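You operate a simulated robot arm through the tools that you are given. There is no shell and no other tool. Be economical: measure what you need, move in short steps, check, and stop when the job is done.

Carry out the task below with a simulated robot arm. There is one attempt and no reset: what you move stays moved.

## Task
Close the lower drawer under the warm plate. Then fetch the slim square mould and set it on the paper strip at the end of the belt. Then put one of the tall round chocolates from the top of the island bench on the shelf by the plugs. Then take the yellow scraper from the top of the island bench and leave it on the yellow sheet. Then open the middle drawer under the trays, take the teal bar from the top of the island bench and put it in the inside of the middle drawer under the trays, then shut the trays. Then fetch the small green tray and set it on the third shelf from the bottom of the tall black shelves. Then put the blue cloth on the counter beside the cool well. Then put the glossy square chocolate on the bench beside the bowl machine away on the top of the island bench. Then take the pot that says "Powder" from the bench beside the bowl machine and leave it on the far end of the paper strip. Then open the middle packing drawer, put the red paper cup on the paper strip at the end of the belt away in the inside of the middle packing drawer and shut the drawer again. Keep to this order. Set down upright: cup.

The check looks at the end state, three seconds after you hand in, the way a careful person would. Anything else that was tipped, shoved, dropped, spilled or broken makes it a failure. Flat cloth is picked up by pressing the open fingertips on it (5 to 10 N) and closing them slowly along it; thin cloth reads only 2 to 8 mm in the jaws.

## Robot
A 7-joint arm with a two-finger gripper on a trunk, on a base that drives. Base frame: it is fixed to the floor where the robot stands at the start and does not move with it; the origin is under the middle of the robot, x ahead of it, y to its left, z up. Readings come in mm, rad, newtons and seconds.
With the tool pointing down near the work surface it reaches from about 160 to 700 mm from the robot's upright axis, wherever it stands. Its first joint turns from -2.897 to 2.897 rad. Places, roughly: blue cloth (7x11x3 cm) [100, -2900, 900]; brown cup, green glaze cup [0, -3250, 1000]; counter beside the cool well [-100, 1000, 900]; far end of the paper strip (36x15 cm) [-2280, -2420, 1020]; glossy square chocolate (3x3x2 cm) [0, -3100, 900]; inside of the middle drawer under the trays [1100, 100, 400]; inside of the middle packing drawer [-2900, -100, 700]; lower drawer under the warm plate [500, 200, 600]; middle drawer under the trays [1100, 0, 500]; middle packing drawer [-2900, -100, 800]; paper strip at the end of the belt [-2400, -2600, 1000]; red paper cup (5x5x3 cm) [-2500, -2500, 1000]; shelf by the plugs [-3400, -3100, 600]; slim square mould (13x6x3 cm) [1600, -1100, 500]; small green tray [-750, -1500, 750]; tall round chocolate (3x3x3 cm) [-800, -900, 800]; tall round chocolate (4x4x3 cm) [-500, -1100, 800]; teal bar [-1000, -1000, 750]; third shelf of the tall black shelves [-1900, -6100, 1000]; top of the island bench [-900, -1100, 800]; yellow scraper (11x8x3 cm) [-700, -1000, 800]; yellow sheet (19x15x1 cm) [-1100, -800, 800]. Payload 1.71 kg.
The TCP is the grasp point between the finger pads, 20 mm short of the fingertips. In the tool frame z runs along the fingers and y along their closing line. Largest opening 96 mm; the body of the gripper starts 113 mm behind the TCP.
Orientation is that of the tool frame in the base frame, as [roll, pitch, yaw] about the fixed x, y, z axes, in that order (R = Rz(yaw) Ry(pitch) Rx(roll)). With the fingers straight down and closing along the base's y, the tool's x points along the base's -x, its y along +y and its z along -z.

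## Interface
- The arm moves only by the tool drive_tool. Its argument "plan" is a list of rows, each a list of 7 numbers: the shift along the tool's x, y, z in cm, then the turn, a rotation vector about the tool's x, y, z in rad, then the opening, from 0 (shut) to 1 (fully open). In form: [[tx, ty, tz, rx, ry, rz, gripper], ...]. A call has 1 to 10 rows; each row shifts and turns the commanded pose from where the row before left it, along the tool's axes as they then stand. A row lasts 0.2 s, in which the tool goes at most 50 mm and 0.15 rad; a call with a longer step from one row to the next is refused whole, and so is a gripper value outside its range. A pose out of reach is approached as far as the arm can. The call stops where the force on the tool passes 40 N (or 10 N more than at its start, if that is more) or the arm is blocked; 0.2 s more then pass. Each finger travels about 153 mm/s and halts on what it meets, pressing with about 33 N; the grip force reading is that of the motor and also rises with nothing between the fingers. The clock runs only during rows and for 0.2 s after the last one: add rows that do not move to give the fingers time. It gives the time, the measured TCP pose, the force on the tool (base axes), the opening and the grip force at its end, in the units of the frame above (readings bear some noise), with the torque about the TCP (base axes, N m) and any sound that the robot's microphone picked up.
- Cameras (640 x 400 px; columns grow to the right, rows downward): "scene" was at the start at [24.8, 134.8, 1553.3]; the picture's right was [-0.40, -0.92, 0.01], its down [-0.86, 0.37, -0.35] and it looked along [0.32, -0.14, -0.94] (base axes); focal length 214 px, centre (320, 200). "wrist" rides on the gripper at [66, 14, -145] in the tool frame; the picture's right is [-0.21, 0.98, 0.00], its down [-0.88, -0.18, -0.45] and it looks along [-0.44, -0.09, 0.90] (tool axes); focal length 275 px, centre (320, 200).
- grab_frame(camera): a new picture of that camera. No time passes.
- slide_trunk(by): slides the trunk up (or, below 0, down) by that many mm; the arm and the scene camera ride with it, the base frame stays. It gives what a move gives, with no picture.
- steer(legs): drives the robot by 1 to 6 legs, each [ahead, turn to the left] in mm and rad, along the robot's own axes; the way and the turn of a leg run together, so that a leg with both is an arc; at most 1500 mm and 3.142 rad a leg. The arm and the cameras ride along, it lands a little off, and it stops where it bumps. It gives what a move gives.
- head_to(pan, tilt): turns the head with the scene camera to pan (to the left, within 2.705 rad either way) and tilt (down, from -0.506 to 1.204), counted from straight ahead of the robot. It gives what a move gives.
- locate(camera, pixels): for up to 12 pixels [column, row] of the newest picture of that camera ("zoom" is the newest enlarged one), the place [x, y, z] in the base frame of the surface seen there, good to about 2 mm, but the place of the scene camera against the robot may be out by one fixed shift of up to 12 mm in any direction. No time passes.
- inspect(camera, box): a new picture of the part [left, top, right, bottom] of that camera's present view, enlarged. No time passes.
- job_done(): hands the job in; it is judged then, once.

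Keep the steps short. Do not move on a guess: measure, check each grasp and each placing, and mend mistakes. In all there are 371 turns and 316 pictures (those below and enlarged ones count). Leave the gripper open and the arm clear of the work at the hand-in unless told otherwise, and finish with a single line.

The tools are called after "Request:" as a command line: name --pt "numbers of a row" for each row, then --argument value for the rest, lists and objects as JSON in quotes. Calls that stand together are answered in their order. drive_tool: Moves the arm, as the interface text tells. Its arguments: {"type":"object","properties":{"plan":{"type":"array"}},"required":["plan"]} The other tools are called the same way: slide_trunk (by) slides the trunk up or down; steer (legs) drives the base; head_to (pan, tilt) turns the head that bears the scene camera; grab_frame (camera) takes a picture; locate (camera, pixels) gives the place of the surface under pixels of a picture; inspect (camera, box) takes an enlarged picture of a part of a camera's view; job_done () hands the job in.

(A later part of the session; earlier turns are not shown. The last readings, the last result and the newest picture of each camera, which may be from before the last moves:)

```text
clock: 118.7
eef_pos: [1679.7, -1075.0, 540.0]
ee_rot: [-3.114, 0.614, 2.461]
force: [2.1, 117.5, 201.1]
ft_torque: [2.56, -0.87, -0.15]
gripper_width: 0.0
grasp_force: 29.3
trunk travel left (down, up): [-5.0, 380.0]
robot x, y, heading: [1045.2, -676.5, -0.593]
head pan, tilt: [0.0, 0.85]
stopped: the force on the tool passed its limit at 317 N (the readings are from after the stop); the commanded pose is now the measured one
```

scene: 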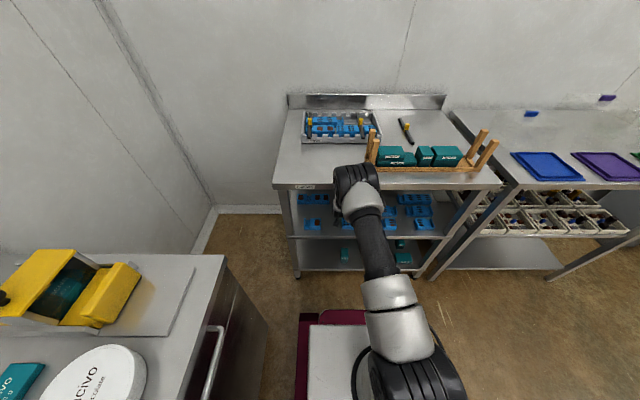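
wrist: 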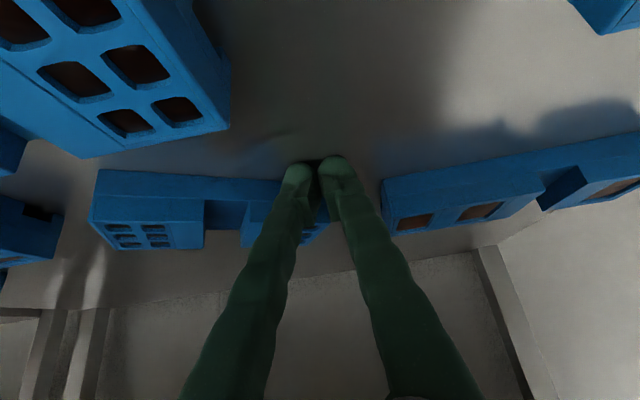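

Force is decaying with time. I let it settle with idle rows.

Request:
drive_tool --pt "0 0 0 0 0 0 0" --pt "0 0 0 0 0 0 0" --pt "0 0 0 0 0 0 0"

Request:
grab_frame --camera "wrist"

```text
clock: 119.0
eef_pos: [1683.1, -1093.0, 539.9]
ee_rot: [-3.11, 0.613, 2.398]
force: [-21.6, 164.3, 210.6]
ft_torque: [3.53, -0.37, -0.08]
gripper_width: 0.0
grasp_force: 30.0
trunk travel left (down, up): [-5.0, 380.0]
robot x, y, heading: [1049.5, -667.9, -0.565]
head pan, tilt: [0.0, 0.85]
stopped in row 1: the force on the tool passed its limit at 306 N (the readings are from after the stop); the commanded pose is now the measured one
```

```text
263 pictures are left
```

wrist: 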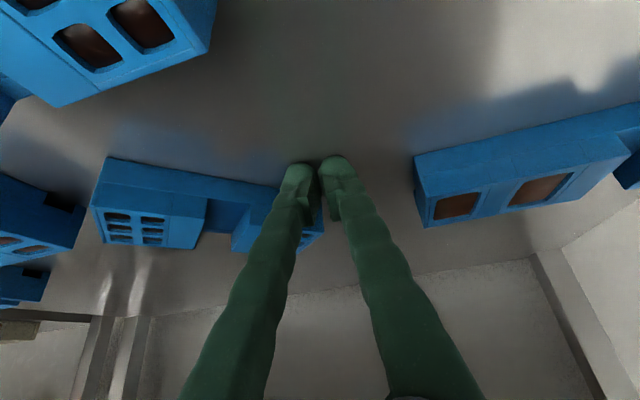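

I try one decisive retreat step, back and up together.

Request:
drive_tool --pt "0.73 0 -4.18 0 0 0 0" --pt "0.73 0 -4.18 0 0 0 0" --pt "0 0 0 0 0 0 0"

```text
clock: 119.2
eef_pos: [1680.8, -1122.5, 539.1]
ee_rot: [-3.102, 0.619, 2.338]
force: [-59.1, 153.8, 229.4]
ft_torque: [3.0, 0.46, -1.45]
gripper_width: 0.1
grasp_force: 29.7
trunk travel left (down, up): [-5.0, 380.0]
robot x, y, heading: [1051.3, -659.6, -0.536]
head pan, tilt: [0.0, 0.85]
stopped in row 1: the force on the tool passed its limit at 290 N (the readings are from after the stop); the commanded pose is now the measured one
```

Every call stops at once because of the standing force. A head move lets time pass without commands; I use that to let it relax.

Request:
head_to --pan 0.0 --tilt 0.75

Request:
grab_frame --camera "scene"

```text
clock: 119.9
eef_pos: [1681.1, -1123.5, 539.0]
ee_rot: [-3.103, 0.616, 2.348]
force: [-71.8, 153.6, 236.0]
ft_torque: [3.0, 0.77, 0.39]
gripper_width: 0.0
grasp_force: 29.5
trunk travel left (down, up): [-5.0, 380.0]
robot x, y, heading: [1057.2, -659.9, -0.531]
head pan, tilt: [0.0, 0.75]
```

```text
262 pictures are left
```

scene: 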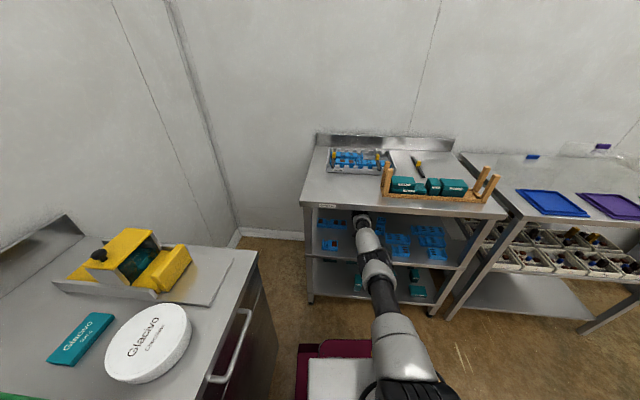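

Static now. I measure the forearm's top near the lip.

Request:
inspect --camera "scene" --box '[310, 190, 430, 290]'

Request:
locate --camera "zoom" --pixels '[[240, 70], [240, 90], [245, 130], [270, 170], [290, 190], [310, 250], [340, 330], [360, 370], [300, 130], [250, 105], [240, 150], [200, 100]]'

```text
4.00 times, centred on (370, 240) of scene
```

zoom: 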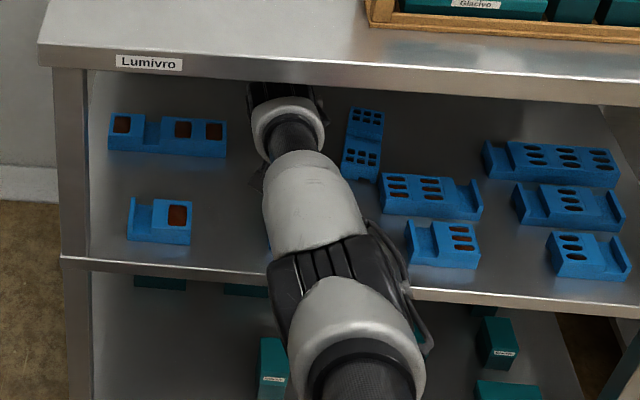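

```text
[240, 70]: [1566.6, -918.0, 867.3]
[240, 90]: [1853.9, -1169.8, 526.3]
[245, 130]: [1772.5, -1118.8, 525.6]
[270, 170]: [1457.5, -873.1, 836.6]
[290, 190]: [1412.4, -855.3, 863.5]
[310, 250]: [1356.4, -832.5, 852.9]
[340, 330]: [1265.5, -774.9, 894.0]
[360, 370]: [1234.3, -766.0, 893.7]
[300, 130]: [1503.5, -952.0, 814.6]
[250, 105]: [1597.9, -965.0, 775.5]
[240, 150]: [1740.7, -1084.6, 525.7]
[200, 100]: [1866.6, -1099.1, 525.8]
```

Now the arm is nearly straight, passing well under the lip (z≈805 vs 840), like a strut. The mould has ended turned lengthwise at (365,140). I try backing the base to release the strut.

Request:
steer --legs '[[-60, 0]]'

```text
clock: 120.6
eef_pos: [1784.3, -1121.8, 540.0]
ee_rot: [-3.129, 0.688, 2.416]
force: [-81.1, 49.9, 118.7]
ft_torque: [0.87, 1.19, 0.11]
gripper_width: 0.0
grasp_force: 29.2
trunk travel left (down, up): [-5.0, 380.0]
robot x, y, heading: [1045.7, -660.9, -0.521]
head pan, tilt: [0.0, 0.75]
stopped in leg 1: the robot was blocked; the commanded pose is now the measured one
```

Request:
grab_frame --camera "wrist"

Request:
inspect --camera "scene" --box '[290, 180, 450, 300]'

```text
260 pictures are left
```

wrist: 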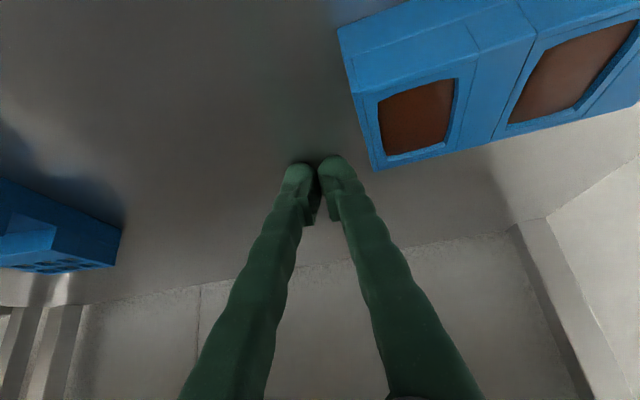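

```text
3.33 times, centred on (370, 240) of scene
```

zoom: 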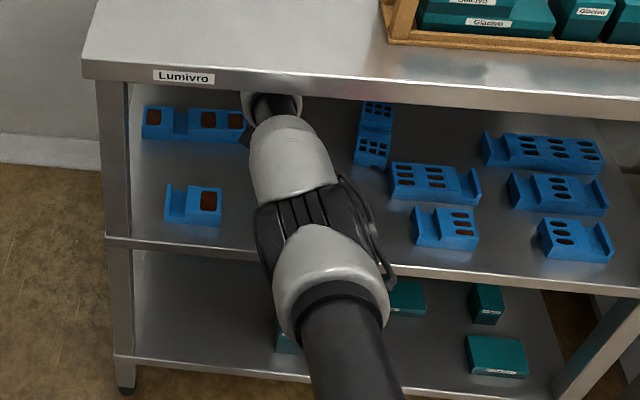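

Force is halved. I try drawing the tool straight back with a little lift.

Request:
drive_tool --pt "1.2 0 -1.6 0 0 0 0" --pt "1.2 0 -1.6 0 0 0 0" --pt "1.2 0 -1.6 0 0 0 0" --pt "0 0 0 0 0 0 0"

```text
clock: 121.6
eef_pos: [1785.6, -1121.7, 539.5]
ee_rot: [-3.125, 0.684, 2.407]
force: [-92.0, 15.1, 112.3]
ft_torque: [0.2, 1.48, -0.05]
gripper_width: 0.1
grasp_force: 29.5
out of reach, approached as far as the arm can: row 1, 2, 3
trunk travel left (down, up): [-5.0, 380.0]
robot x, y, heading: [1053.3, -656.9, -0.526]
head pan, tilt: [0.0, 0.75]
```

Solver sticks at the straight pose. As before, a large commanded retreat may free it.

Request:
drive_tool --pt "3.0 0 -3.5 0 0 0 0" --pt "3.0 0 -3.5 0 0 0 0" --pt "3.0 0 -3.5 0 0 0 0" --pt "3.0 0 -3.5 0 0 0 0" --pt "3.0 0 -3.5 0 0 0 0" --pt "3.0 0 -3.5 0 0 0 0" --pt "0 0 0 0 0 0 0"

```text
clock: 122.0
eef_pos: [1787.8, -1123.2, 540.9]
ee_rot: [-3.109, 0.693, 2.417]
force: [-63.3, 32.4, 91.9]
ft_torque: [0.63, 0.84, -0.08]
gripper_width: 0.1
grasp_force: 29.3
out of reach, approached as far as the arm can: row 1, 2
trunk travel left (down, up): [-5.0, 380.0]
robot x, y, heading: [1049.1, -655.7, -0.518]
head pan, tilt: [0.0, 0.75]
stopped in row 2: the force on the tool passed its limit at 157 N (the readings are from after the stop); the commanded pose is now the measured one
```

Try the trunk up a little, to lift the tips off the shelf.

Request:
slide_trunk --by 15

```text
clock: 122.7
eef_pos: [1788.1, -1122.7, 540.8]
ee_rot: [-3.11, 0.675, 2.416]
force: [-18.3, -2.6, 45.6]
ft_torque: [0.0, 0.16, -0.03]
gripper_width: 0.0
grasp_force: 29.1
trunk travel left (down, up): [-20.0, 365.0]
robot x, y, heading: [1048.5, -657.0, -0.52]
head pan, tilt: [0.0, 0.75]
```

Good: trunk rose 15 mm and force fell to 49 N. Another 12 mm.

Request:
slide_trunk --by 12

```text
clock: 123.3
eef_pos: [1789.3, -1123.6, 539.6]
ee_rot: [-3.105, 0.658, 2.416]
force: [-19.3, -0.2, 20.8]
ft_torque: [0.03, 0.25, -0.06]
gripper_width: 0.0
grasp_force: 29.6
trunk travel left (down, up): [-32.0, 353.0]
robot x, y, heading: [1053.2, -652.8, -0.525]
head pan, tilt: [0.0, 0.75]
```

Force is down to ~28 N. Now back the base.

Request:
steer --legs '[[-40, 0]]'

Request:
inspect --camera "scene" --box '[290, 180, 450, 300]'

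```text
clock: 123.9
eef_pos: [1788.2, -1123.6, 540.0]
ee_rot: [-3.104, 0.66, 2.42]
force: [-11.5, 5.3, 24.8]
ft_torque: [0.15, 0.14, 0.02]
gripper_width: 0.2
grasp_force: 29.5
trunk travel left (down, up): [-32.0, 353.0]
robot x, y, heading: [1049.4, -654.2, -0.522]
head pan, tilt: [0.0, 0.75]
stopped in leg 1: the force on the tool passed its limit at 53 N (the readings are from after the stop); the commanded pose is now the measured one
```

```text
3.33 times, centred on (370, 240) of scene
```

zoom: 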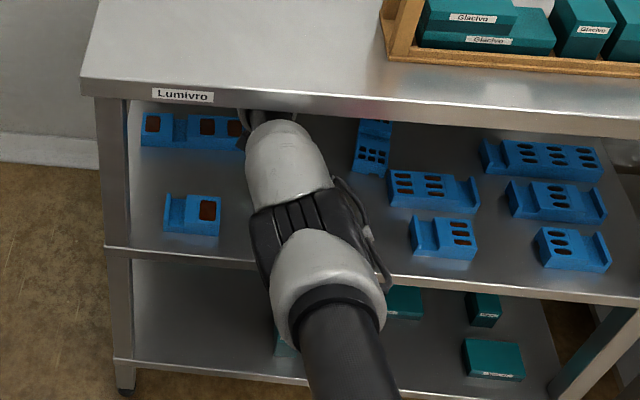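

Now try lifting the tool straight up with the arm.

Request:
drive_tool --pt "-0.61 0 -0.79 0 0 0 0" --pt "-0.61 0 -0.79 0 0 0 0" --pt "-0.61 0 -0.79 0 0 0 0" --pt "0 0 0 0 0 0 0"

```text
clock: 124.9
eef_pos: [1789.2, -1133.3, 540.8]
ee_rot: [-3.083, 0.6, 2.401]
force: [30.4, 19.6, 53.1]
ft_torque: [0.62, -0.96, 0.18]
gripper_width: 0.0
grasp_force: 29.6
out of reach, approached as far as the arm can: row 3
trunk travel left (down, up): [-32.0, 353.0]
robot x, y, heading: [1050.1, -651.0, -0.52]
head pan, tilt: [0.0, 0.75]
stopped in row 4: the force on the tool passed its limit at 43 N (the readings are from after the stop); the commanded pose is now the measured one
```

I think the hand stands too upright and is wedged between shelf and top. I increase the forward tilt in place (wrist goes back and down).

Request:
drive_tool --pt "-0.1 0 -0.15 0 -0.08 0 0" --pt "-0.1 0 -0.15 0 -0.08 0 0" --pt "-0.1 0 -0.15 0 -0.08 0 0" --pt "-0.1 0 -0.15 0 -0.08 0 0" --pt "0 0 0 0 0 0 0"

```text
clock: 126.1
eef_pos: [1820.6, -1159.5, 538.2]
ee_rot: [-3.054, 0.93, 2.435]
force: [10.9, -0.9, 43.8]
ft_torque: [0.0, -0.62, -0.05]
gripper_width: 0.1
grasp_force: 29.6
out of reach, approached as far as the arm can: row 1, 2, 3, 4
trunk travel left (down, up): [-32.0, 353.0]
robot x, y, heading: [1045.4, -653.6, -0.525]
head pan, tilt: [0.0, 0.75]
```

Tilt is now 0.93. Check the view, then raise the trunk a bit.

Request:
grab_frame --camera "wrist"

Request:
slide_trunk --by 10

```text
257 pictures are left
```

wrist: 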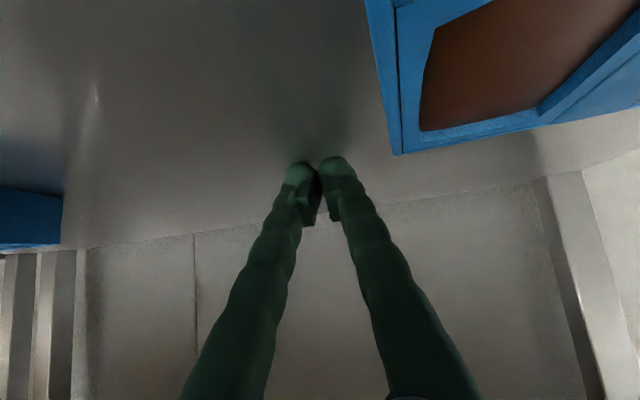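

```text
clock: 126.7
eef_pos: [1816.1, -1160.7, 539.4]
ee_rot: [-3.044, 0.915, 2.433]
force: [29.6, 11.1, 37.0]
ft_torque: [0.23, -0.93, 0.09]
gripper_width: 0.0
grasp_force: 29.7
trunk travel left (down, up): [-42.0, 343.0]
robot x, y, heading: [1042.6, -656.3, -0.525]
head pan, tilt: [0.0, 0.75]
```

Now back the base again.

Request:
steer --legs '[[-100, 0]]'

```text
clock: 127.4
eef_pos: [1797.0, -1171.0, 539.0]
ee_rot: [-3.013, 0.905, 2.427]
force: [33.0, 31.8, 45.1]
ft_torque: [0.62, -1.03, 0.26]
gripper_width: 0.1
grasp_force: 29.8
trunk travel left (down, up): [-42.0, 343.0]
robot x, y, heading: [1042.2, -650.7, -0.504]
head pan, tilt: [0.0, 0.75]
stopped in leg 1: the force on the tool passed its limit at 68 N (the readings are from after the stop); the commanded pose is now the measured one
```

Dragging works a little. Now a long commanded retreat, back 4 and up 2 per row.

Request:
drive_tool --pt "0.9 0 -4.38 0 0 0 0" --pt "0.9 0 -4.38 0 0 0 0" --pt "0.9 0 -4.38 0 0 0 0" --pt "0.9 0 -4.38 0 0 0 0" --pt "0.9 0 -4.38 0 0 0 0" --pt "0.9 0 -4.38 0 0 0 0" --pt "0 0 0 0 0 0 0"

```text
clock: 129.2
eef_pos: [1809.3, -1121.3, 547.4]
ee_rot: [-2.941, 0.841, 2.405]
force: [0.1, 1.6, 2.2]
ft_torque: [0.2, 0.21, -0.06]
gripper_width: 0.2
grasp_force: 29.5
out of reach, approached as far as the arm can: row 1, 2, 3, 4, 5, 6
trunk travel left (down, up): [-42.0, 343.0]
robot x, y, heading: [1041.5, -651.7, -0.513]
head pan, tilt: [0.0, 0.75]
stopped in row 7: the arm was blocked; the commanded pose is now the measured one
```

Contact force is gone (z 547). I check the view before the next move.

Request:
grab_frame --camera "wrist"

Request:
grab_frame --camera "scene"

Request:
inspect --camera "scene" --box '[290, 170, 450, 290]'

```text
256 pictures are left
```

wrist: 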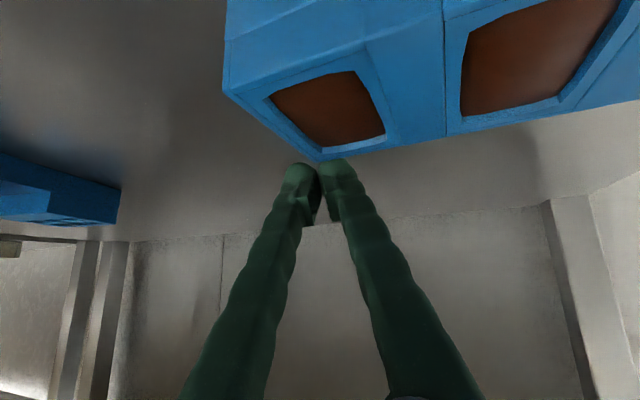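

```text
255 pictures are left
```

scene: 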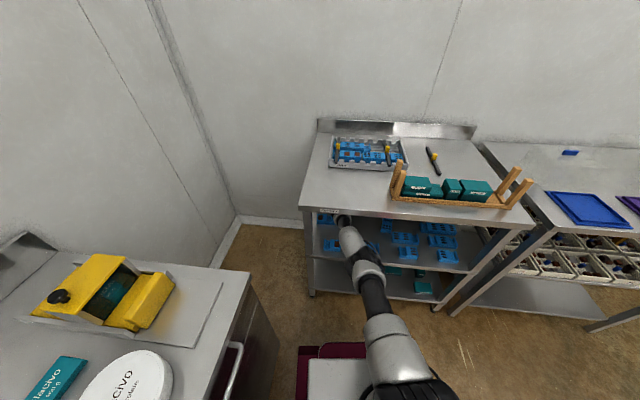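

```text
3.33 times, centred on (370, 230) of scene
```

zoom: 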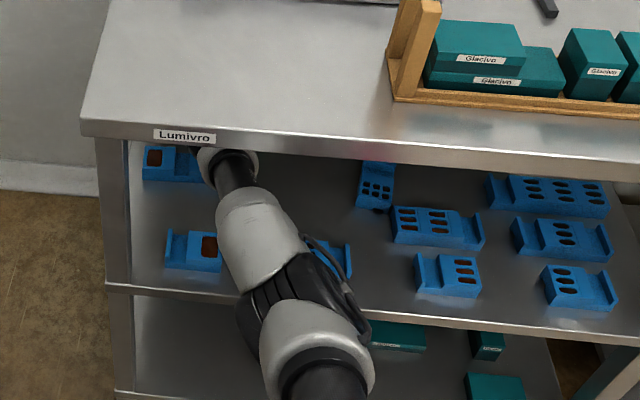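

Request:
locate --camera "zoom" --pixels '[[225, 152], [205, 165], [235, 180], [245, 205], [270, 230], [300, 280], [310, 330], [250, 165], [375, 175], [377, 205], [345, 255], [330, 270]]'

Request:
locate --camera "wrist" --pixels '[[225, 95], [315, 160], [230, 30], [440, 135], [300, 175], [340, 170], [100, 215], [118, 190]]'

```text
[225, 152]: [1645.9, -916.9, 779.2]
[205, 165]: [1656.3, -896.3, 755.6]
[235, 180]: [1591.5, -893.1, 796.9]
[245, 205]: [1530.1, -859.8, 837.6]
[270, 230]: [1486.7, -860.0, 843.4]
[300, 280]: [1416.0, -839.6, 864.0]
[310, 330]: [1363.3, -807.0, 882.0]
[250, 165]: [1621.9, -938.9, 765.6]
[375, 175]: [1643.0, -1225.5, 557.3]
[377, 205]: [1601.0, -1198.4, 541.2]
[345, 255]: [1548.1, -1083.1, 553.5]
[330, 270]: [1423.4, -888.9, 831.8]
```

```text
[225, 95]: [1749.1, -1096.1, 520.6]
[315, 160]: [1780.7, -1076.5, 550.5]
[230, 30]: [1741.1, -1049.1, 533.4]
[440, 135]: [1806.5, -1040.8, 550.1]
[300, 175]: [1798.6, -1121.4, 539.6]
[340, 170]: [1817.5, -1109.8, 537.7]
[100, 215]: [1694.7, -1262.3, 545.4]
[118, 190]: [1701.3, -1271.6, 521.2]
```

The lip has about 40 mm margin above the forearm here. I raise the trunk 28 mm to lift the fingers off the shelf level.

Request:
slide_trunk --by 28

Request:
grab_frame --camera "wrist"

```text
clock: 130.0
eef_pos: [1789.2, -1132.2, 550.4]
ee_rot: [-2.897, 0.794, 2.405]
force: [-4.6, -2.3, -3.1]
ft_torque: [-0.11, -0.57, 0.46]
gripper_width: 0.0
grasp_force: 29.5
trunk travel left (down, up): [-70.0, 315.0]
robot x, y, heading: [1042.7, -649.5, -0.518]
head pan, tilt: [0.0, 0.75]
```

```text
253 pictures are left
```

wrist: 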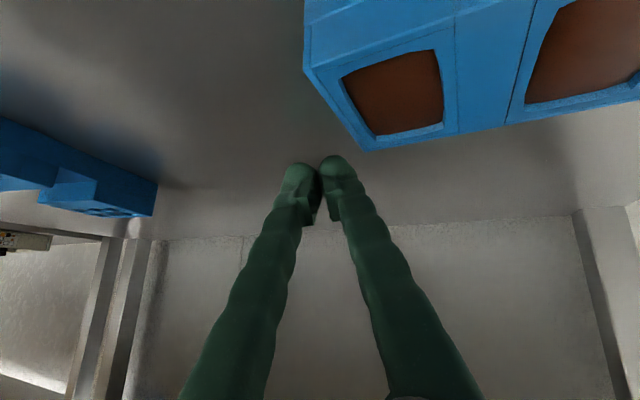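

The forearm leans on the lip. I swing just the hand upward (more tilt about the wrist) to raise the fingertips clear of the moulds.

Request:
drive_tool --pt "-2.2 -0.3 0 0 -0.09 0 0" --pt "-2.2 -0.3 0 0 -0.09 0 0" --pt "-2.2 -0.3 0 0 -0.09 0 0" --pt "0 0 0 0 0 0 0"

```text
clock: 131.2
eef_pos: [1791.6, -1199.4, 606.5]
ee_rot: [-2.75, 1.059, 2.505]
force: [1.5, -0.4, 1.1]
ft_torque: [0.1, 0.13, -0.1]
gripper_width: 0.0
grasp_force: 29.2
out of reach, approached as far as the arm can: row 2
trunk travel left (down, up): [-70.0, 315.0]
robot x, y, heading: [1044.4, -647.9, -0.518]
head pan, tilt: [0.0, 0.75]
stopped in row 4: the arm was blocked; the commanded pose is now the measured one
```

Fingertips are free at z≈606. I lower the trunk 12 mm off the lip and back the base out.

Request:
slide_trunk --by -12

Request:
steer --legs '[[-120, 0]]'

Request:
grab_frame --camera "wrist"

Request:
grab_frame --camera "scene"

```text
clock: 131.8
eef_pos: [1793.9, -1195.1, 595.4]
ee_rot: [-2.747, 1.06, 2.514]
force: [-0.2, 0.5, 0.0]
ft_torque: [-0.01, -0.03, 0.0]
gripper_width: 0.0
grasp_force: 29.2
trunk travel left (down, up): [-58.0, 327.0]
robot x, y, heading: [1042.7, -655.6, -0.518]
head pan, tilt: [0.0, 0.75]
```

```text
clock: 133.0
eef_pos: [1692.2, -1137.0, 595.8]
ee_rot: [-2.75, 1.058, 2.512]
force: [-0.3, 0.6, 0.0]
ft_torque: [0.05, -0.01, 0.06]
gripper_width: 0.0
grasp_force: 29.9
trunk travel left (down, up): [-58.0, 327.0]
robot x, y, heading: [938.1, -594.0, -0.514]
head pan, tilt: [0.0, 0.75]
```

```text
252 pictures are left
```

wrist: 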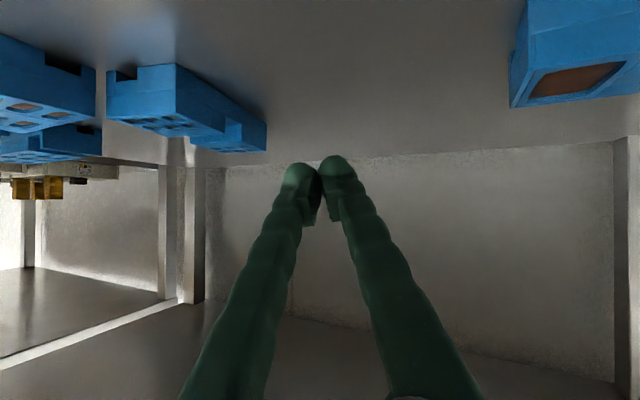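

```text
251 pictures are left
```

scene: 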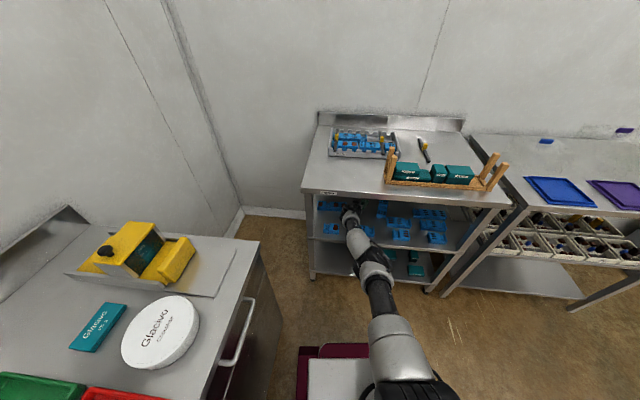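

Out cleanly so far. Back another 250 mm and survey the shelf.

Request:
steer --legs '[[-250, 0]]'

Request:
grab_frame --camera "wrist"

Request:
head_to --pan -0.15 --tilt 0.65

Request:
inspect --camera "scene" --box '[300, 150, 460, 270]'

```text
clock: 134.9
eef_pos: [1447.8, -1030.7, 589.0]
ee_rot: [-2.704, 1.038, 2.5]
force: [-1.1, -1.3, -0.2]
ft_torque: [0.01, 0.05, 0.01]
gripper_width: 0.1
grasp_force: 29.9
trunk travel left (down, up): [-58.0, 327.0]
robot x, y, heading: [724.2, -466.8, -0.52]
head pan, tilt: [0.0, 0.75]
```

```text
250 pictures are left
```

wrist: 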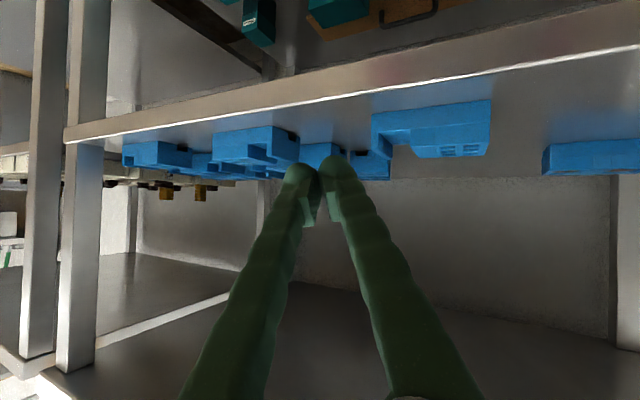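

```text
clock: 135.6
eef_pos: [1397.7, -1063.1, 564.7]
ee_rot: [-2.622, 0.981, 2.478]
force: [0.5, -0.6, -0.7]
ft_torque: [-0.02, 0.01, -0.01]
gripper_width: 0.0
grasp_force: 29.9
trunk travel left (down, up): [-58.0, 327.0]
robot x, y, heading: [727.2, -465.8, -0.523]
head pan, tilt: [-0.15, 0.649]
```

```text
3.33 times, centred on (380, 210) of scene
```

zoom: 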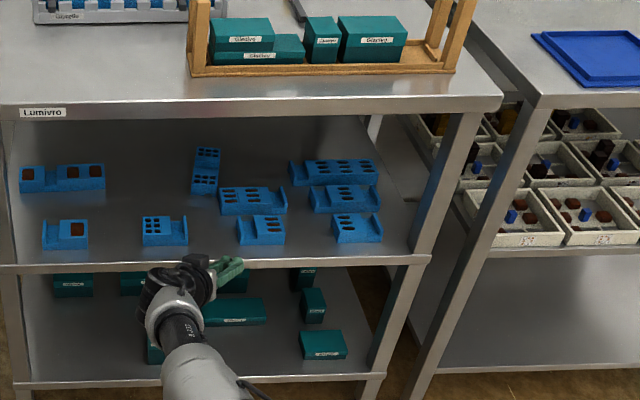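

The other moulds stand in their places, and the target now points lengthwise into the shelf at (205,170). I measure it and its neighbours.

Request:
locate --camera "zoom" --pixels '[[193, 185], [216, 187], [198, 150], [220, 152], [205, 170], [222, 205], [286, 210], [145, 225], [186, 222], [104, 170], [22, 170], [290, 165]]'

```text
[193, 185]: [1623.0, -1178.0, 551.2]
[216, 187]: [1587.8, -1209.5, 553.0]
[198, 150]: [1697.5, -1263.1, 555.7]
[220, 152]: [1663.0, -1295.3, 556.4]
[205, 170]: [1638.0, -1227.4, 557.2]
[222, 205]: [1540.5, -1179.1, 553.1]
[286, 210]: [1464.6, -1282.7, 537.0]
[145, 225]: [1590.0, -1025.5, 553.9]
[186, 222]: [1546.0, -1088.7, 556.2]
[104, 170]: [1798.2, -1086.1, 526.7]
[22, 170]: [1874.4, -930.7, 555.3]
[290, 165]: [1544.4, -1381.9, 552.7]
```

The target's long axis now heads at about -0.85 rad, centre ≈ [1643,-1236]. First I regain a well-bent arm outside the rack: retreat the tool.

Request:
drive_tool --pt "1.4 0 -3.9 0 0 0 0" --pt "1.4 0 -3.9 0 0 0 0" --pt "1.4 0 -3.9 0 0 0 0" --pt "1.4 0 -3.9 0 0 0 0" --pt "1.4 0 -3.9 0 0 0 0" --pt "1.4 0 -3.9 0 0 0 0" --pt "1.4 0 -3.9 0 0 0 0" --pt "1.4 0 -3.9 0 0 0 0" --pt "0 0 0 0 0 0 0"

```text
clock: 137.8
eef_pos: [1444.7, -873.7, 517.8]
ee_rot: [-2.527, 1.003, 2.524]
force: [0.9, 0.1, 0.9]
ft_torque: [0.06, 0.07, -0.06]
gripper_width: 0.0
grasp_force: 29.5
out of reach, approached as far as the arm can: row 1, 2, 3, 4, 5, 6, 7, 8
trunk travel left (down, up): [-58.0, 327.0]
robot x, y, heading: [723.5, -463.7, -0.519]
head pan, tilt: [-0.15, 0.649]
stopped in row 9: the arm was blocked; the commanded pose is now the measured one
```

Request:
head_to --pan 0.0 --tilt 0.9

Request:
grab_frame --camera "scene"

```text
clock: 138.6
eef_pos: [1445.8, -873.1, 521.1]
ee_rot: [-2.525, 1.003, 2.529]
force: [-0.6, -0.4, -0.2]
ft_torque: [-0.02, 0.03, -0.01]
gripper_width: 0.3
grasp_force: 29.5
trunk travel left (down, up): [-58.0, 327.0]
robot x, y, heading: [719.6, -469.2, -0.522]
head pan, tilt: [0.0, 0.901]
```

```text
248 pictures are left
```

scene: 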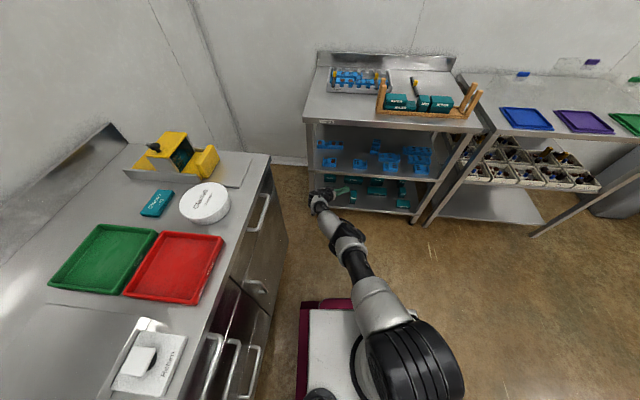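

I command a big move toward a comfortable pose ahead of the robot (keeping orientation).

Request:
drive_tool --pt "-0.1 -3.0 -3.5 0 0 0 0" --pt "-0.1 -3.0 -3.5 0 0 0 0" --pt "-0.1 -3.0 -3.5 0 0 0 0" --pt "-0.1 -3.0 -3.5 0 0 0 0" --pt "-0.1 -3.0 -3.5 0 0 0 0" --pt "-0.1 -3.0 -3.5 0 0 0 0" --pt "-0.1 -3.0 -3.5 0 0 0 0" --pt "-0.1 -3.0 -3.5 0 0 0 0" --pt "0 0 0 0 0 0 0"

```text
clock: 140.8
eef_pos: [1403.2, -905.9, 509.3]
ee_rot: [-2.412, 0.971, 2.536]
force: [0.0, -0.2, 0.3]
ft_torque: [0.11, 0.03, -0.11]
gripper_width: 0.1
grasp_force: 29.8
out of reach, approached as far as the arm can: row 1, 2, 3, 4, 5, 6, 7, 8
trunk travel left (down, up): [-58.0, 327.0]
robot x, y, heading: [723.2, -467.5, -0.521]
head pan, tilt: [0.0, 0.901]
stopped in row 9: the arm was blocked; the commanded pose is now the measured one
```

Stuck by orientation. I rotate the tool back toward vertical.

Request:
drive_tool --pt "-0.5 0 -0.5 -0.043 0.116 0 0" --pt "-0.5 0 -0.5 -0.043 0.116 0 0" --pt "-0.5 0 -0.5 -0.043 0.116 0 0" --pt "-0.5 0 -0.5 -0.043 0.116 0 0" --pt "-0.5 0 -0.5 -0.043 0.116 0 0" --pt "-0.5 0 -0.5 -0.043 0.116 0 0" --pt "-0.5 0 -0.5 -0.043 0.116 0 0" --pt "-0.5 0 -0.5 -0.043 0.116 0 0" --pt "-0.5 0 -0.5 -0.043 0.116 0 0" --pt "0 0 0 0 0 0 0"

Request:
grab_frame --camera "scene"

```text
clock: 143.0
eef_pos: [1389.8, -836.1, 591.7]
ee_rot: [-3.137, -0.011, 2.178]
force: [0.8, -1.1, -1.1]
ft_torque: [0.0, -0.02, 0.0]
gripper_width: 0.0
grasp_force: 29.5
out of reach, approached as far as the arm can: row 1, 2, 4, 5, 6, 7, 8, 9
trunk travel left (down, up): [-58.0, 327.0]
robot x, y, heading: [718.9, -466.2, -0.52]
head pan, tilt: [0.0, 0.901]
```

```text
247 pictures are left
```

scene: 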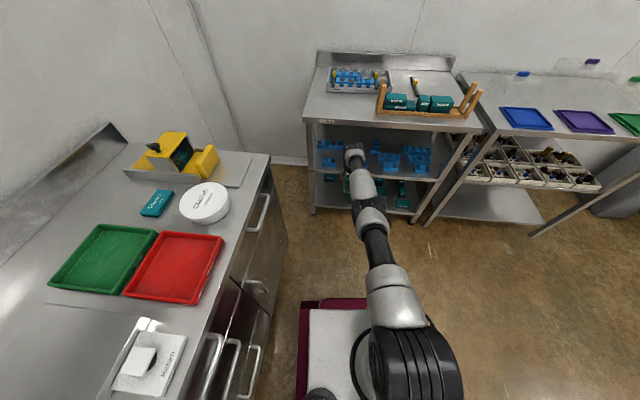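

Vertical again. Now draw it in toward the robot and up.

Request:
drive_tool --pt "2.8 -1.37 -1.9 0 0 0 0" --pt "2.8 -1.37 -1.9 0 0 0 0" --pt "2.8 -1.37 -1.9 0 0 0 0" --pt "2.8 -1.37 -1.9 0 0 0 0" --pt "2.8 -1.37 -1.9 0 0 0 0" --pt "2.8 -1.37 -1.9 0 0 0 0" --pt "2.8 -1.37 -1.9 0 0 0 0" --pt "2.8 -1.37 -1.9 0 0 0 0" --pt "0 0 0 0 0 0 0"

```text
clock: 145.2
eef_pos: [1353.3, -830.2, 640.0]
ee_rot: [-3.054, -0.154, 2.128]
force: [0.1, -1.3, 0.5]
ft_torque: [0.05, 0.05, -0.02]
gripper_width: 0.0
grasp_force: 30.3
out of reach, approached as far as the arm can: row 1, 2, 3, 4, 5, 6, 7, 8
trunk travel left (down, up): [-58.0, 327.0]
robot x, y, heading: [722.8, -472.4, -0.522]
head pan, tilt: [0.0, 0.901]
stopped in row 9: the arm was blocked; the commanded pose is now the measured one
```

Slow near the straight-arm limit; repeat inward.

Request:
drive_tool --pt "4.2 -2.1 0 0 0.03 0 0" --pt "4.2 -2.1 0 0 0.03 0 0" --pt "4.2 -2.1 0 0 0.03 0 0" --pt "4.2 -2.1 0 0 0.03 0 0" --pt "4.2 -2.1 0 0 0.03 0 0" --pt "4.2 -2.1 0 0 0 0 0" --pt "0 0 0 0 0 0 0" --pt "0 0 0 0 0 0 0"

```text
clock: 147.0
eef_pos: [1342.3, -814.5, 681.5]
ee_rot: [-3.084, -0.256, 2.141]
force: [-0.1, 0.6, -0.7]
ft_torque: [-0.02, -0.01, 0.05]
gripper_width: 0.1
grasp_force: 29.1
out of reach, approached as far as the arm can: row 1, 2, 3, 4, 5, 6
trunk travel left (down, up): [-58.0, 327.0]
robot x, y, heading: [724.4, -464.7, -0.527]
head pan, tilt: [0.0, 0.901]
```

Try a large rise.

Request:
drive_tool --pt "0 0 -4.5 0 0 0 0" --pt "0 0 -4.5 0 0 0 0" --pt "0 0 -4.5 0 0 0 0" --pt "0 0 -4.5 0 0 0 0" --pt "0 0 -4.5 0 0 0 0" --pt "0 0 -4.5 0 0 0 0" --pt "0 0 -4.5 0 0 0 0" --pt "0 0 -4.5 0 0 0 0" --pt "0 0 0 0 0 0 0"

Request:
grab_frame --camera "scene"

```text
clock: 149.0
eef_pos: [1302.6, -810.4, 1007.7]
ee_rot: [-3.121, -0.187, 2.161]
force: [-0.9, 0.5, 0.4]
ft_torque: [-0.01, -0.09, 0.01]
gripper_width: 0.0
grasp_force: 30.0
out of reach, approached as far as the arm can: row 1, 2, 3, 4, 5, 6, 7, 8
trunk travel left (down, up): [-58.0, 327.0]
robot x, y, heading: [721.7, -469.9, -0.521]
head pan, tilt: [0.0, 0.901]
```

```text
246 pictures are left
```

scene: 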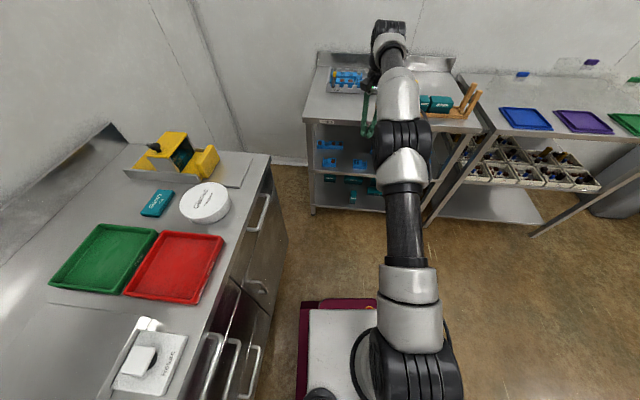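

It rose. Now inward again.

Request:
drive_tool --pt "4.0 -2.1 0 0 0 0 0" --pt "4.0 -2.1 0 0 0 0 0" --pt "4.0 -2.1 0 0 0 0 0" --pt "0 0 0 0 0 0 0" --pt "0 0 0 0 0 0 0" --pt "0 0 0 0 0 0 0"

```text
clock: 150.4
eef_pos: [1178.3, -743.3, 1025.2]
ee_rot: [-3.119, -0.186, 2.161]
force: [-0.4, 1.0, -0.1]
ft_torque: [0.0, 0.01, 0.0]
gripper_width: 0.0
grasp_force: 30.0
trunk travel left (down, up): [-58.0, 327.0]
robot x, y, heading: [718.7, -467.5, -0.524]
head pan, tilt: [0.0, 0.901]
```

The arm tracks again. I now reposition the base to lane v≈162, facing the rack squarely, about 300 mm back, and right the tool.

Request:
drive_tool --pt "0 0 0 0 -0.1 -0.06 0.5" --pt "0 0 0 0 -0.086 -0.07 0.5" --pt "0 0 0 0 0 0 0.5"

Request:
steer --legs '[[0, 0.289], [288, 0], [0, -0.4], [-230, 0]]'

```text
clock: 151.2
eef_pos: [1177.4, -742.7, 1025.6]
ee_rot: [-3.132, -0.002, 2.294]
force: [-0.4, 0.2, 0.1]
ft_torque: [0.02, 0.0, -0.04]
gripper_width: 47.9
grasp_force: 0.0
trunk travel left (down, up): [-58.0, 327.0]
robot x, y, heading: [719.1, -467.2, -0.522]
head pan, tilt: [0.0, 0.901]
```

```text
clock: 154.0
eef_pos: [1420.8, -650.7, 1030.8]
ee_rot: [-3.134, 0.008, 2.576]
force: [0.2, 0.2, -0.3]
ft_torque: [-0.04, 0.1, 0.02]
gripper_width: 48.0
grasp_force: 0.0
trunk travel left (down, up): [-58.0, 327.0]
robot x, y, heading: [920.9, -512.8, -0.238]
head pan, tilt: [0.0, 0.901]
stopped in leg 2: the robot was blocked; the commanded pose is now the measured one
```

The base bumped. I look.

Request:
grab_frame --camera "scene"

Request:
head_to --pan 0.6 --tilt 1.2

Request:
grab_frame --camera "scene"

```text
245 pictures are left
```

scene: 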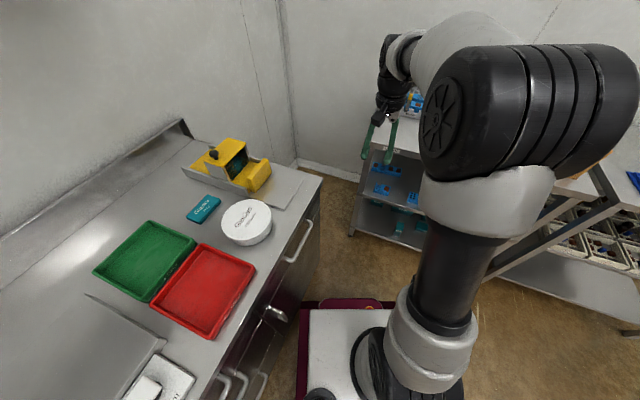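

```text
clock: 155.0
eef_pos: [1418.7, -651.3, 1033.3]
ee_rot: [-3.137, 0.012, 2.576]
force: [-0.3, 0.2, -0.3]
ft_torque: [0.02, 0.02, -0.01]
gripper_width: 48.1
grasp_force: 0.1
trunk travel left (down, up): [-58.0, 327.0]
robot x, y, heading: [919.7, -518.9, -0.243]
head pan, tilt: [0.6, 1.201]
```

```text
244 pictures are left
```

scene: 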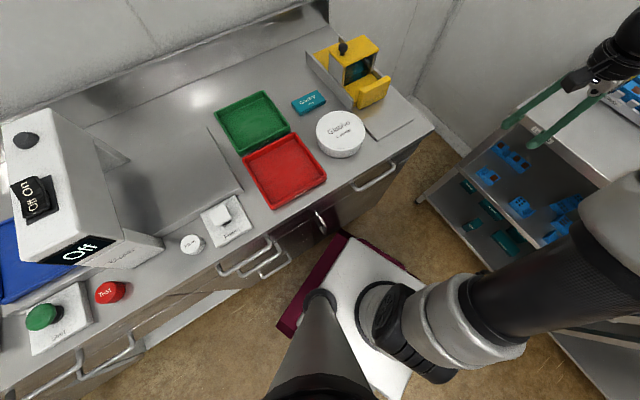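

The base corner touched the counter. I back off 60 mm, square up to the rack, and reverse.

Request:
steer --legs '[[-60, 0], [0, -0.395], [-60, 0]]'

Request:
head_to --pan 0.0 --tilt 0.75

```text
clock: 157.9
eef_pos: [1228.7, -784.7, 1027.8]
ee_rot: [-3.134, 0.001, 2.186]
force: [0.7, -1.6, -2.1]
ft_torque: [0.11, 0.1, 0.01]
gripper_width: 47.9
grasp_force: 0.1
trunk travel left (down, up): [-58.0, 327.0]
robot x, y, heading: [812.2, -465.0, -0.627]
head pan, tilt: [0.6, 1.201]
```

```text
clock: 158.9
eef_pos: [1213.5, -773.5, 1034.5]
ee_rot: [-3.138, 0.015, 2.186]
force: [-0.1, -0.1, 0.8]
ft_torque: [0.04, 0.06, 0.0]
gripper_width: 48.1
grasp_force: 0.1
trunk travel left (down, up): [-58.0, 327.0]
robot x, y, heading: [807.9, -464.8, -0.629]
head pan, tilt: [0.0, 0.75]
```

Robot at u 927, v 105. I extend and lower the tool toward the front of the rack.

Request:
drive_tool --pt "0 0 0 0 0 -0.105 0.9" --pt "-1.55 -1.16 3.5 0 0 0 0.9" --pt "-1.55 -1.16 3.5 0 0 0 0.9" --pt "-1.55 -1.16 3.5 0 0 0 0.9" --pt "-1.55 -1.16 3.5 0 0 0 0.9" --pt "-1.55 -1.16 3.5 0 0 0 0.9" --pt "-1.55 -1.16 3.5 0 0 0 0.9" --pt "-1.55 -1.16 3.5 0 0 0 0.9" --pt "-1.55 -1.16 3.5 0 0 0 0.9" --pt "0 0 0 0 0 0 0.9"

Request:
drive_tool --pt "0 0 0 0 -0.14 0 0.9" --pt "0 0 0 0 -0.14 0 0.9" --pt "0 0 0 0 -0.14 0 0.9" --pt "0 0 0 0 -0.14 0 0.9" --pt "0 0 0 0 -0.14 0 0.9" --pt "0 0 0 0 -0.14 0 0.9" --pt "0 0 0 0 -0.14 0 0.9" --pt "0 0 0 0 0 0 0.9"

```text
clock: 161.2
eef_pos: [1225.5, -931.9, 758.6]
ee_rot: [-3.136, 0.019, 2.292]
force: [0.6, 0.4, 0.2]
ft_torque: [0.05, 0.01, 0.02]
gripper_width: 86.2
grasp_force: 0.0
trunk travel left (down, up): [-58.0, 327.0]
robot x, y, heading: [811.3, -462.7, -0.634]
head pan, tilt: [0.0, 0.75]
```

```text
clock: 162.9
eef_pos: [1225.7, -932.3, 759.3]
ee_rot: [-3.133, 0.999, 2.297]
force: [-0.2, 0.3, 0.2]
ft_torque: [0.01, 0.02, 0.02]
gripper_width: 86.4
grasp_force: 0.1
trunk travel left (down, up): [-58.0, 327.0]
robot x, y, heading: [815.9, -466.6, -0.634]
head pan, tilt: [0.0, 0.75]
```

Tilt 1.0 reached. Extend forward and down.

Request:
drive_tool --pt "-0.11 0.65 3.4 0 0 0 0.9" --pt "-0.11 0.65 3.4 0 0 0 0.9" --pt "-0.11 0.65 3.4 0 0 0 0.9" --pt "-0.11 0.65 3.4 0 0 0 0.9" --pt "-0.11 0.65 3.4 0 0 0 0.9" --pt "-0.11 0.65 3.4 0 0 0 0.9" --pt "-0.11 0.65 3.4 0 0 0 0.9" --pt "0 0 0 0 0 0 0.9"

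Request:
grab_frame --camera "scene"

Request:
grab_frame --camera "wrist"

```text
clock: 164.8
eef_pos: [1395.7, -1056.8, 635.2]
ee_rot: [-3.129, 0.999, 2.3]
force: [0.6, 0.0, 0.6]
ft_torque: [0.01, 0.0, 0.03]
gripper_width: 86.3
grasp_force: 0.1
trunk travel left (down, up): [-58.0, 327.0]
robot x, y, heading: [812.1, -467.7, -0.636]
head pan, tilt: [0.0, 0.75]
```

```text
243 pictures are left
```

scene: 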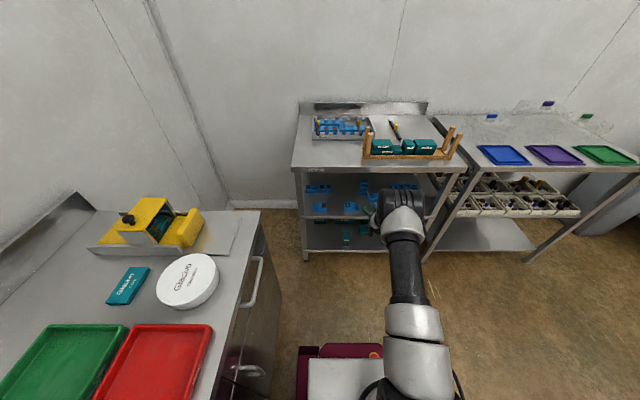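

```text
242 pictures are left
```

wrist: 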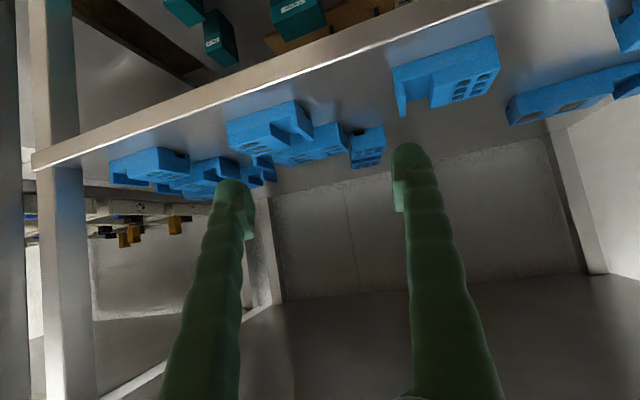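

Good. I check the elbow and forearm heights, and the mould from the wrist view.

Request:
locate --camera "scene" --pixels '[[400, 190], [412, 192], [385, 195], [405, 215], [405, 230], [408, 260], [377, 215], [375, 228], [415, 320], [395, 188]]'

Request:
inspect --camera "wrist" --box '[280, 90, 480, 190]'

Request:
locate --camera "zoom" --pixels '[[225, 165], [330, 150], [335, 115], [230, 240], [325, 235], [225, 200], [270, 225], [200, 190], [75, 235], [50, 130]]'

```text
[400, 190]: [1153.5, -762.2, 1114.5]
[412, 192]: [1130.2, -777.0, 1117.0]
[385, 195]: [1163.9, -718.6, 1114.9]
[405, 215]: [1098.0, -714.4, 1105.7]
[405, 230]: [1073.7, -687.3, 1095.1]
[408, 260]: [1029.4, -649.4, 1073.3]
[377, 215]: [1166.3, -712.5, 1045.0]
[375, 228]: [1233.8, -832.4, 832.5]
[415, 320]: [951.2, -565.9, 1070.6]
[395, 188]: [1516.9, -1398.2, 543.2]
```

```text
3.20 times, centred on (380, 140) of wrist
```

zoom: 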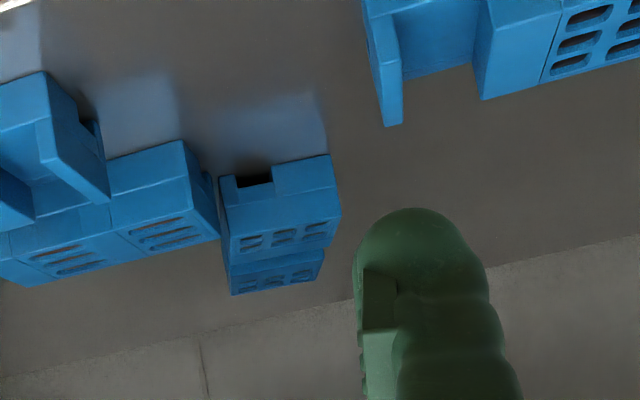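

```text
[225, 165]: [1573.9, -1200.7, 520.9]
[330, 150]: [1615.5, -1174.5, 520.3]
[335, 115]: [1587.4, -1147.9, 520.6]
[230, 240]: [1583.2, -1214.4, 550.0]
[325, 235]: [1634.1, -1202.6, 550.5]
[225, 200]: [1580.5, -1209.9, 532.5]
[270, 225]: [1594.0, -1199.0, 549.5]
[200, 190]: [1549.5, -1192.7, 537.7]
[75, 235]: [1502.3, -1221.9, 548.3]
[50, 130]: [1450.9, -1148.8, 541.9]
```

The forearm is still too steep for the lip; I stretch out 60 mm more and check again.

Request:
drive_tool --pt "-0.32 0.65 3.27 0 0 0 0.9" --pt "-0.32 0.65 3.27 0 0 0 0.9" --pt "0 0 0 0 0 0 0.9"

Request:
inspect --camera "scene" --box '[330, 170, 450, 270]'

Request:
locate --camera "zoom" --pixels '[[290, 90], [330, 60], [350, 90], [370, 140], [390, 200], [400, 280], [300, 130], [290, 160], [310, 75], [270, 100]]'

```text
clock: 165.6
eef_pos: [1443.6, -1091.4, 605.5]
ee_rot: [-3.132, 0.999, 2.301]
force: [0.8, -0.4, 0.3]
ft_torque: [-0.04, 0.03, -0.03]
gripper_width: 86.2
grasp_force: 0.0
trunk travel left (down, up): [-58.0, 327.0]
robot x, y, heading: [813.4, -467.7, -0.636]
head pan, tilt: [0.0, 0.75]
```

```text
4.00 times, centred on (390, 220) of scene
```

zoom: 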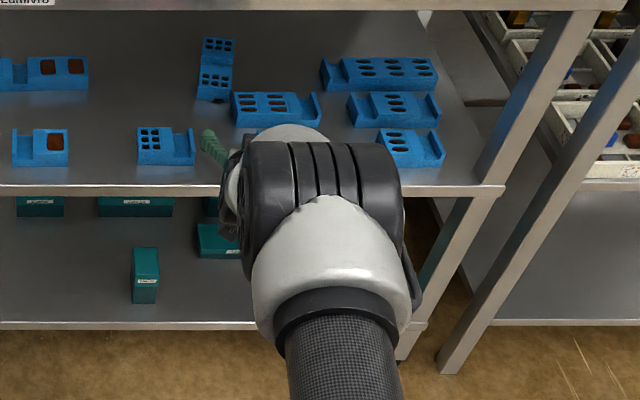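

```text
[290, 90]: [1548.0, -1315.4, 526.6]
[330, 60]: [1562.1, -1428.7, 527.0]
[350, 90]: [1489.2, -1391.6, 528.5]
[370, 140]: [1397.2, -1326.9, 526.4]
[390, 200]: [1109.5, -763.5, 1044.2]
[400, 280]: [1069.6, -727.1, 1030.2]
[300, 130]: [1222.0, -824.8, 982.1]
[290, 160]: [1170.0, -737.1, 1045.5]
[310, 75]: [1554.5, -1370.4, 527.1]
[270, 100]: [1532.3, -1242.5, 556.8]
```

Margin under the lip is now about 45 mm. I drive in 120 mm and look.

Request:
steer --legs '[[120, 0]]'

Request:
grab_frame --camera "wrist"

```text
clock: 166.8
eef_pos: [1541.4, -1163.1, 604.1]
ee_rot: [-3.133, 0.998, 2.3]
force: [1.0, 1.3, 0.9]
ft_torque: [0.03, -0.02, 0.03]
gripper_width: 86.3
grasp_force: 0.1
trunk travel left (down, up): [-58.0, 327.0]
robot x, y, heading: [911.7, -536.0, -0.637]
head pan, tilt: [0.0, 0.75]
```

```text
239 pictures are left
```

wrist: 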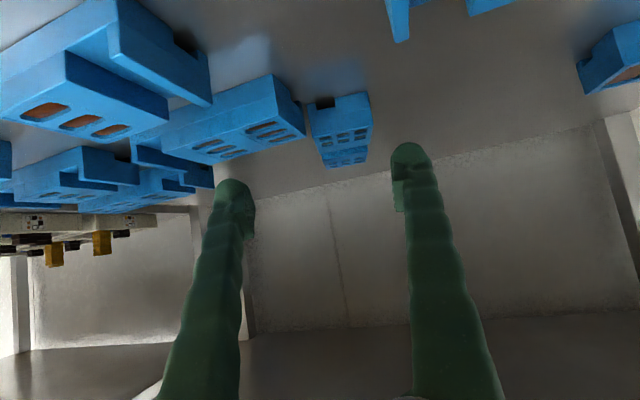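

The mould lies nicely between the fingers. I zoom to measure its axis.

Request:
inspect --camera "wrist" --box '[280, 80, 400, 180]'

Request:
locate --camera "zoom" --pixels '[[160, 150], [470, 130], [190, 345], [490, 310], [240, 460], [470, 420], [150, 190], [215, 385], [450, 375]]'

```text
4.00 times, centred on (340, 130) of wrist
```

zoom: 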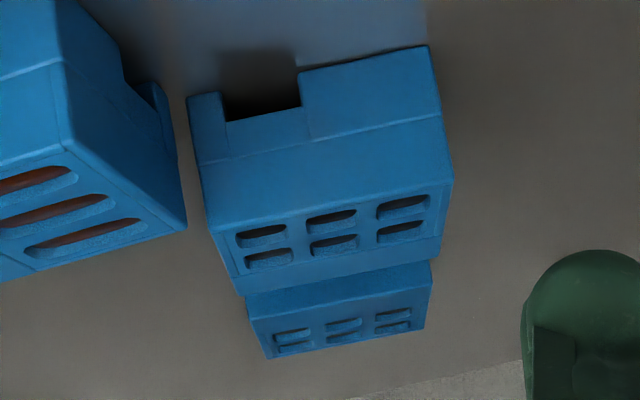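

```text
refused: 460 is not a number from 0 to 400
```

Request:
locate --camera "zoom" --pixels '[[195, 100], [425, 52], [216, 228], [448, 182], [270, 350], [422, 322], [240, 285], [438, 245], [320, 235], [178, 225]]'

```text
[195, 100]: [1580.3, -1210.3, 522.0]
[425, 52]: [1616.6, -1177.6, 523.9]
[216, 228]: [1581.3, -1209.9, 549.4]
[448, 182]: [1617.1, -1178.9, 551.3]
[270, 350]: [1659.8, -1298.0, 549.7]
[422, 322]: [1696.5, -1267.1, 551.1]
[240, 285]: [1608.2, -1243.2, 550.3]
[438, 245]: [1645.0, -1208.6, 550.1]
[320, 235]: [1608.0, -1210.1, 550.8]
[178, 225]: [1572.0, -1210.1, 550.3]
```

Request:
locate --camera "wrist" --pixels '[[232, 186], [410, 150], [247, 200], [397, 165]]'

```text
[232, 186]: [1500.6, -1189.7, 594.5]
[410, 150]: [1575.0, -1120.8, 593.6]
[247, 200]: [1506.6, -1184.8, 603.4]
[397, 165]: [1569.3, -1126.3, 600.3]
```

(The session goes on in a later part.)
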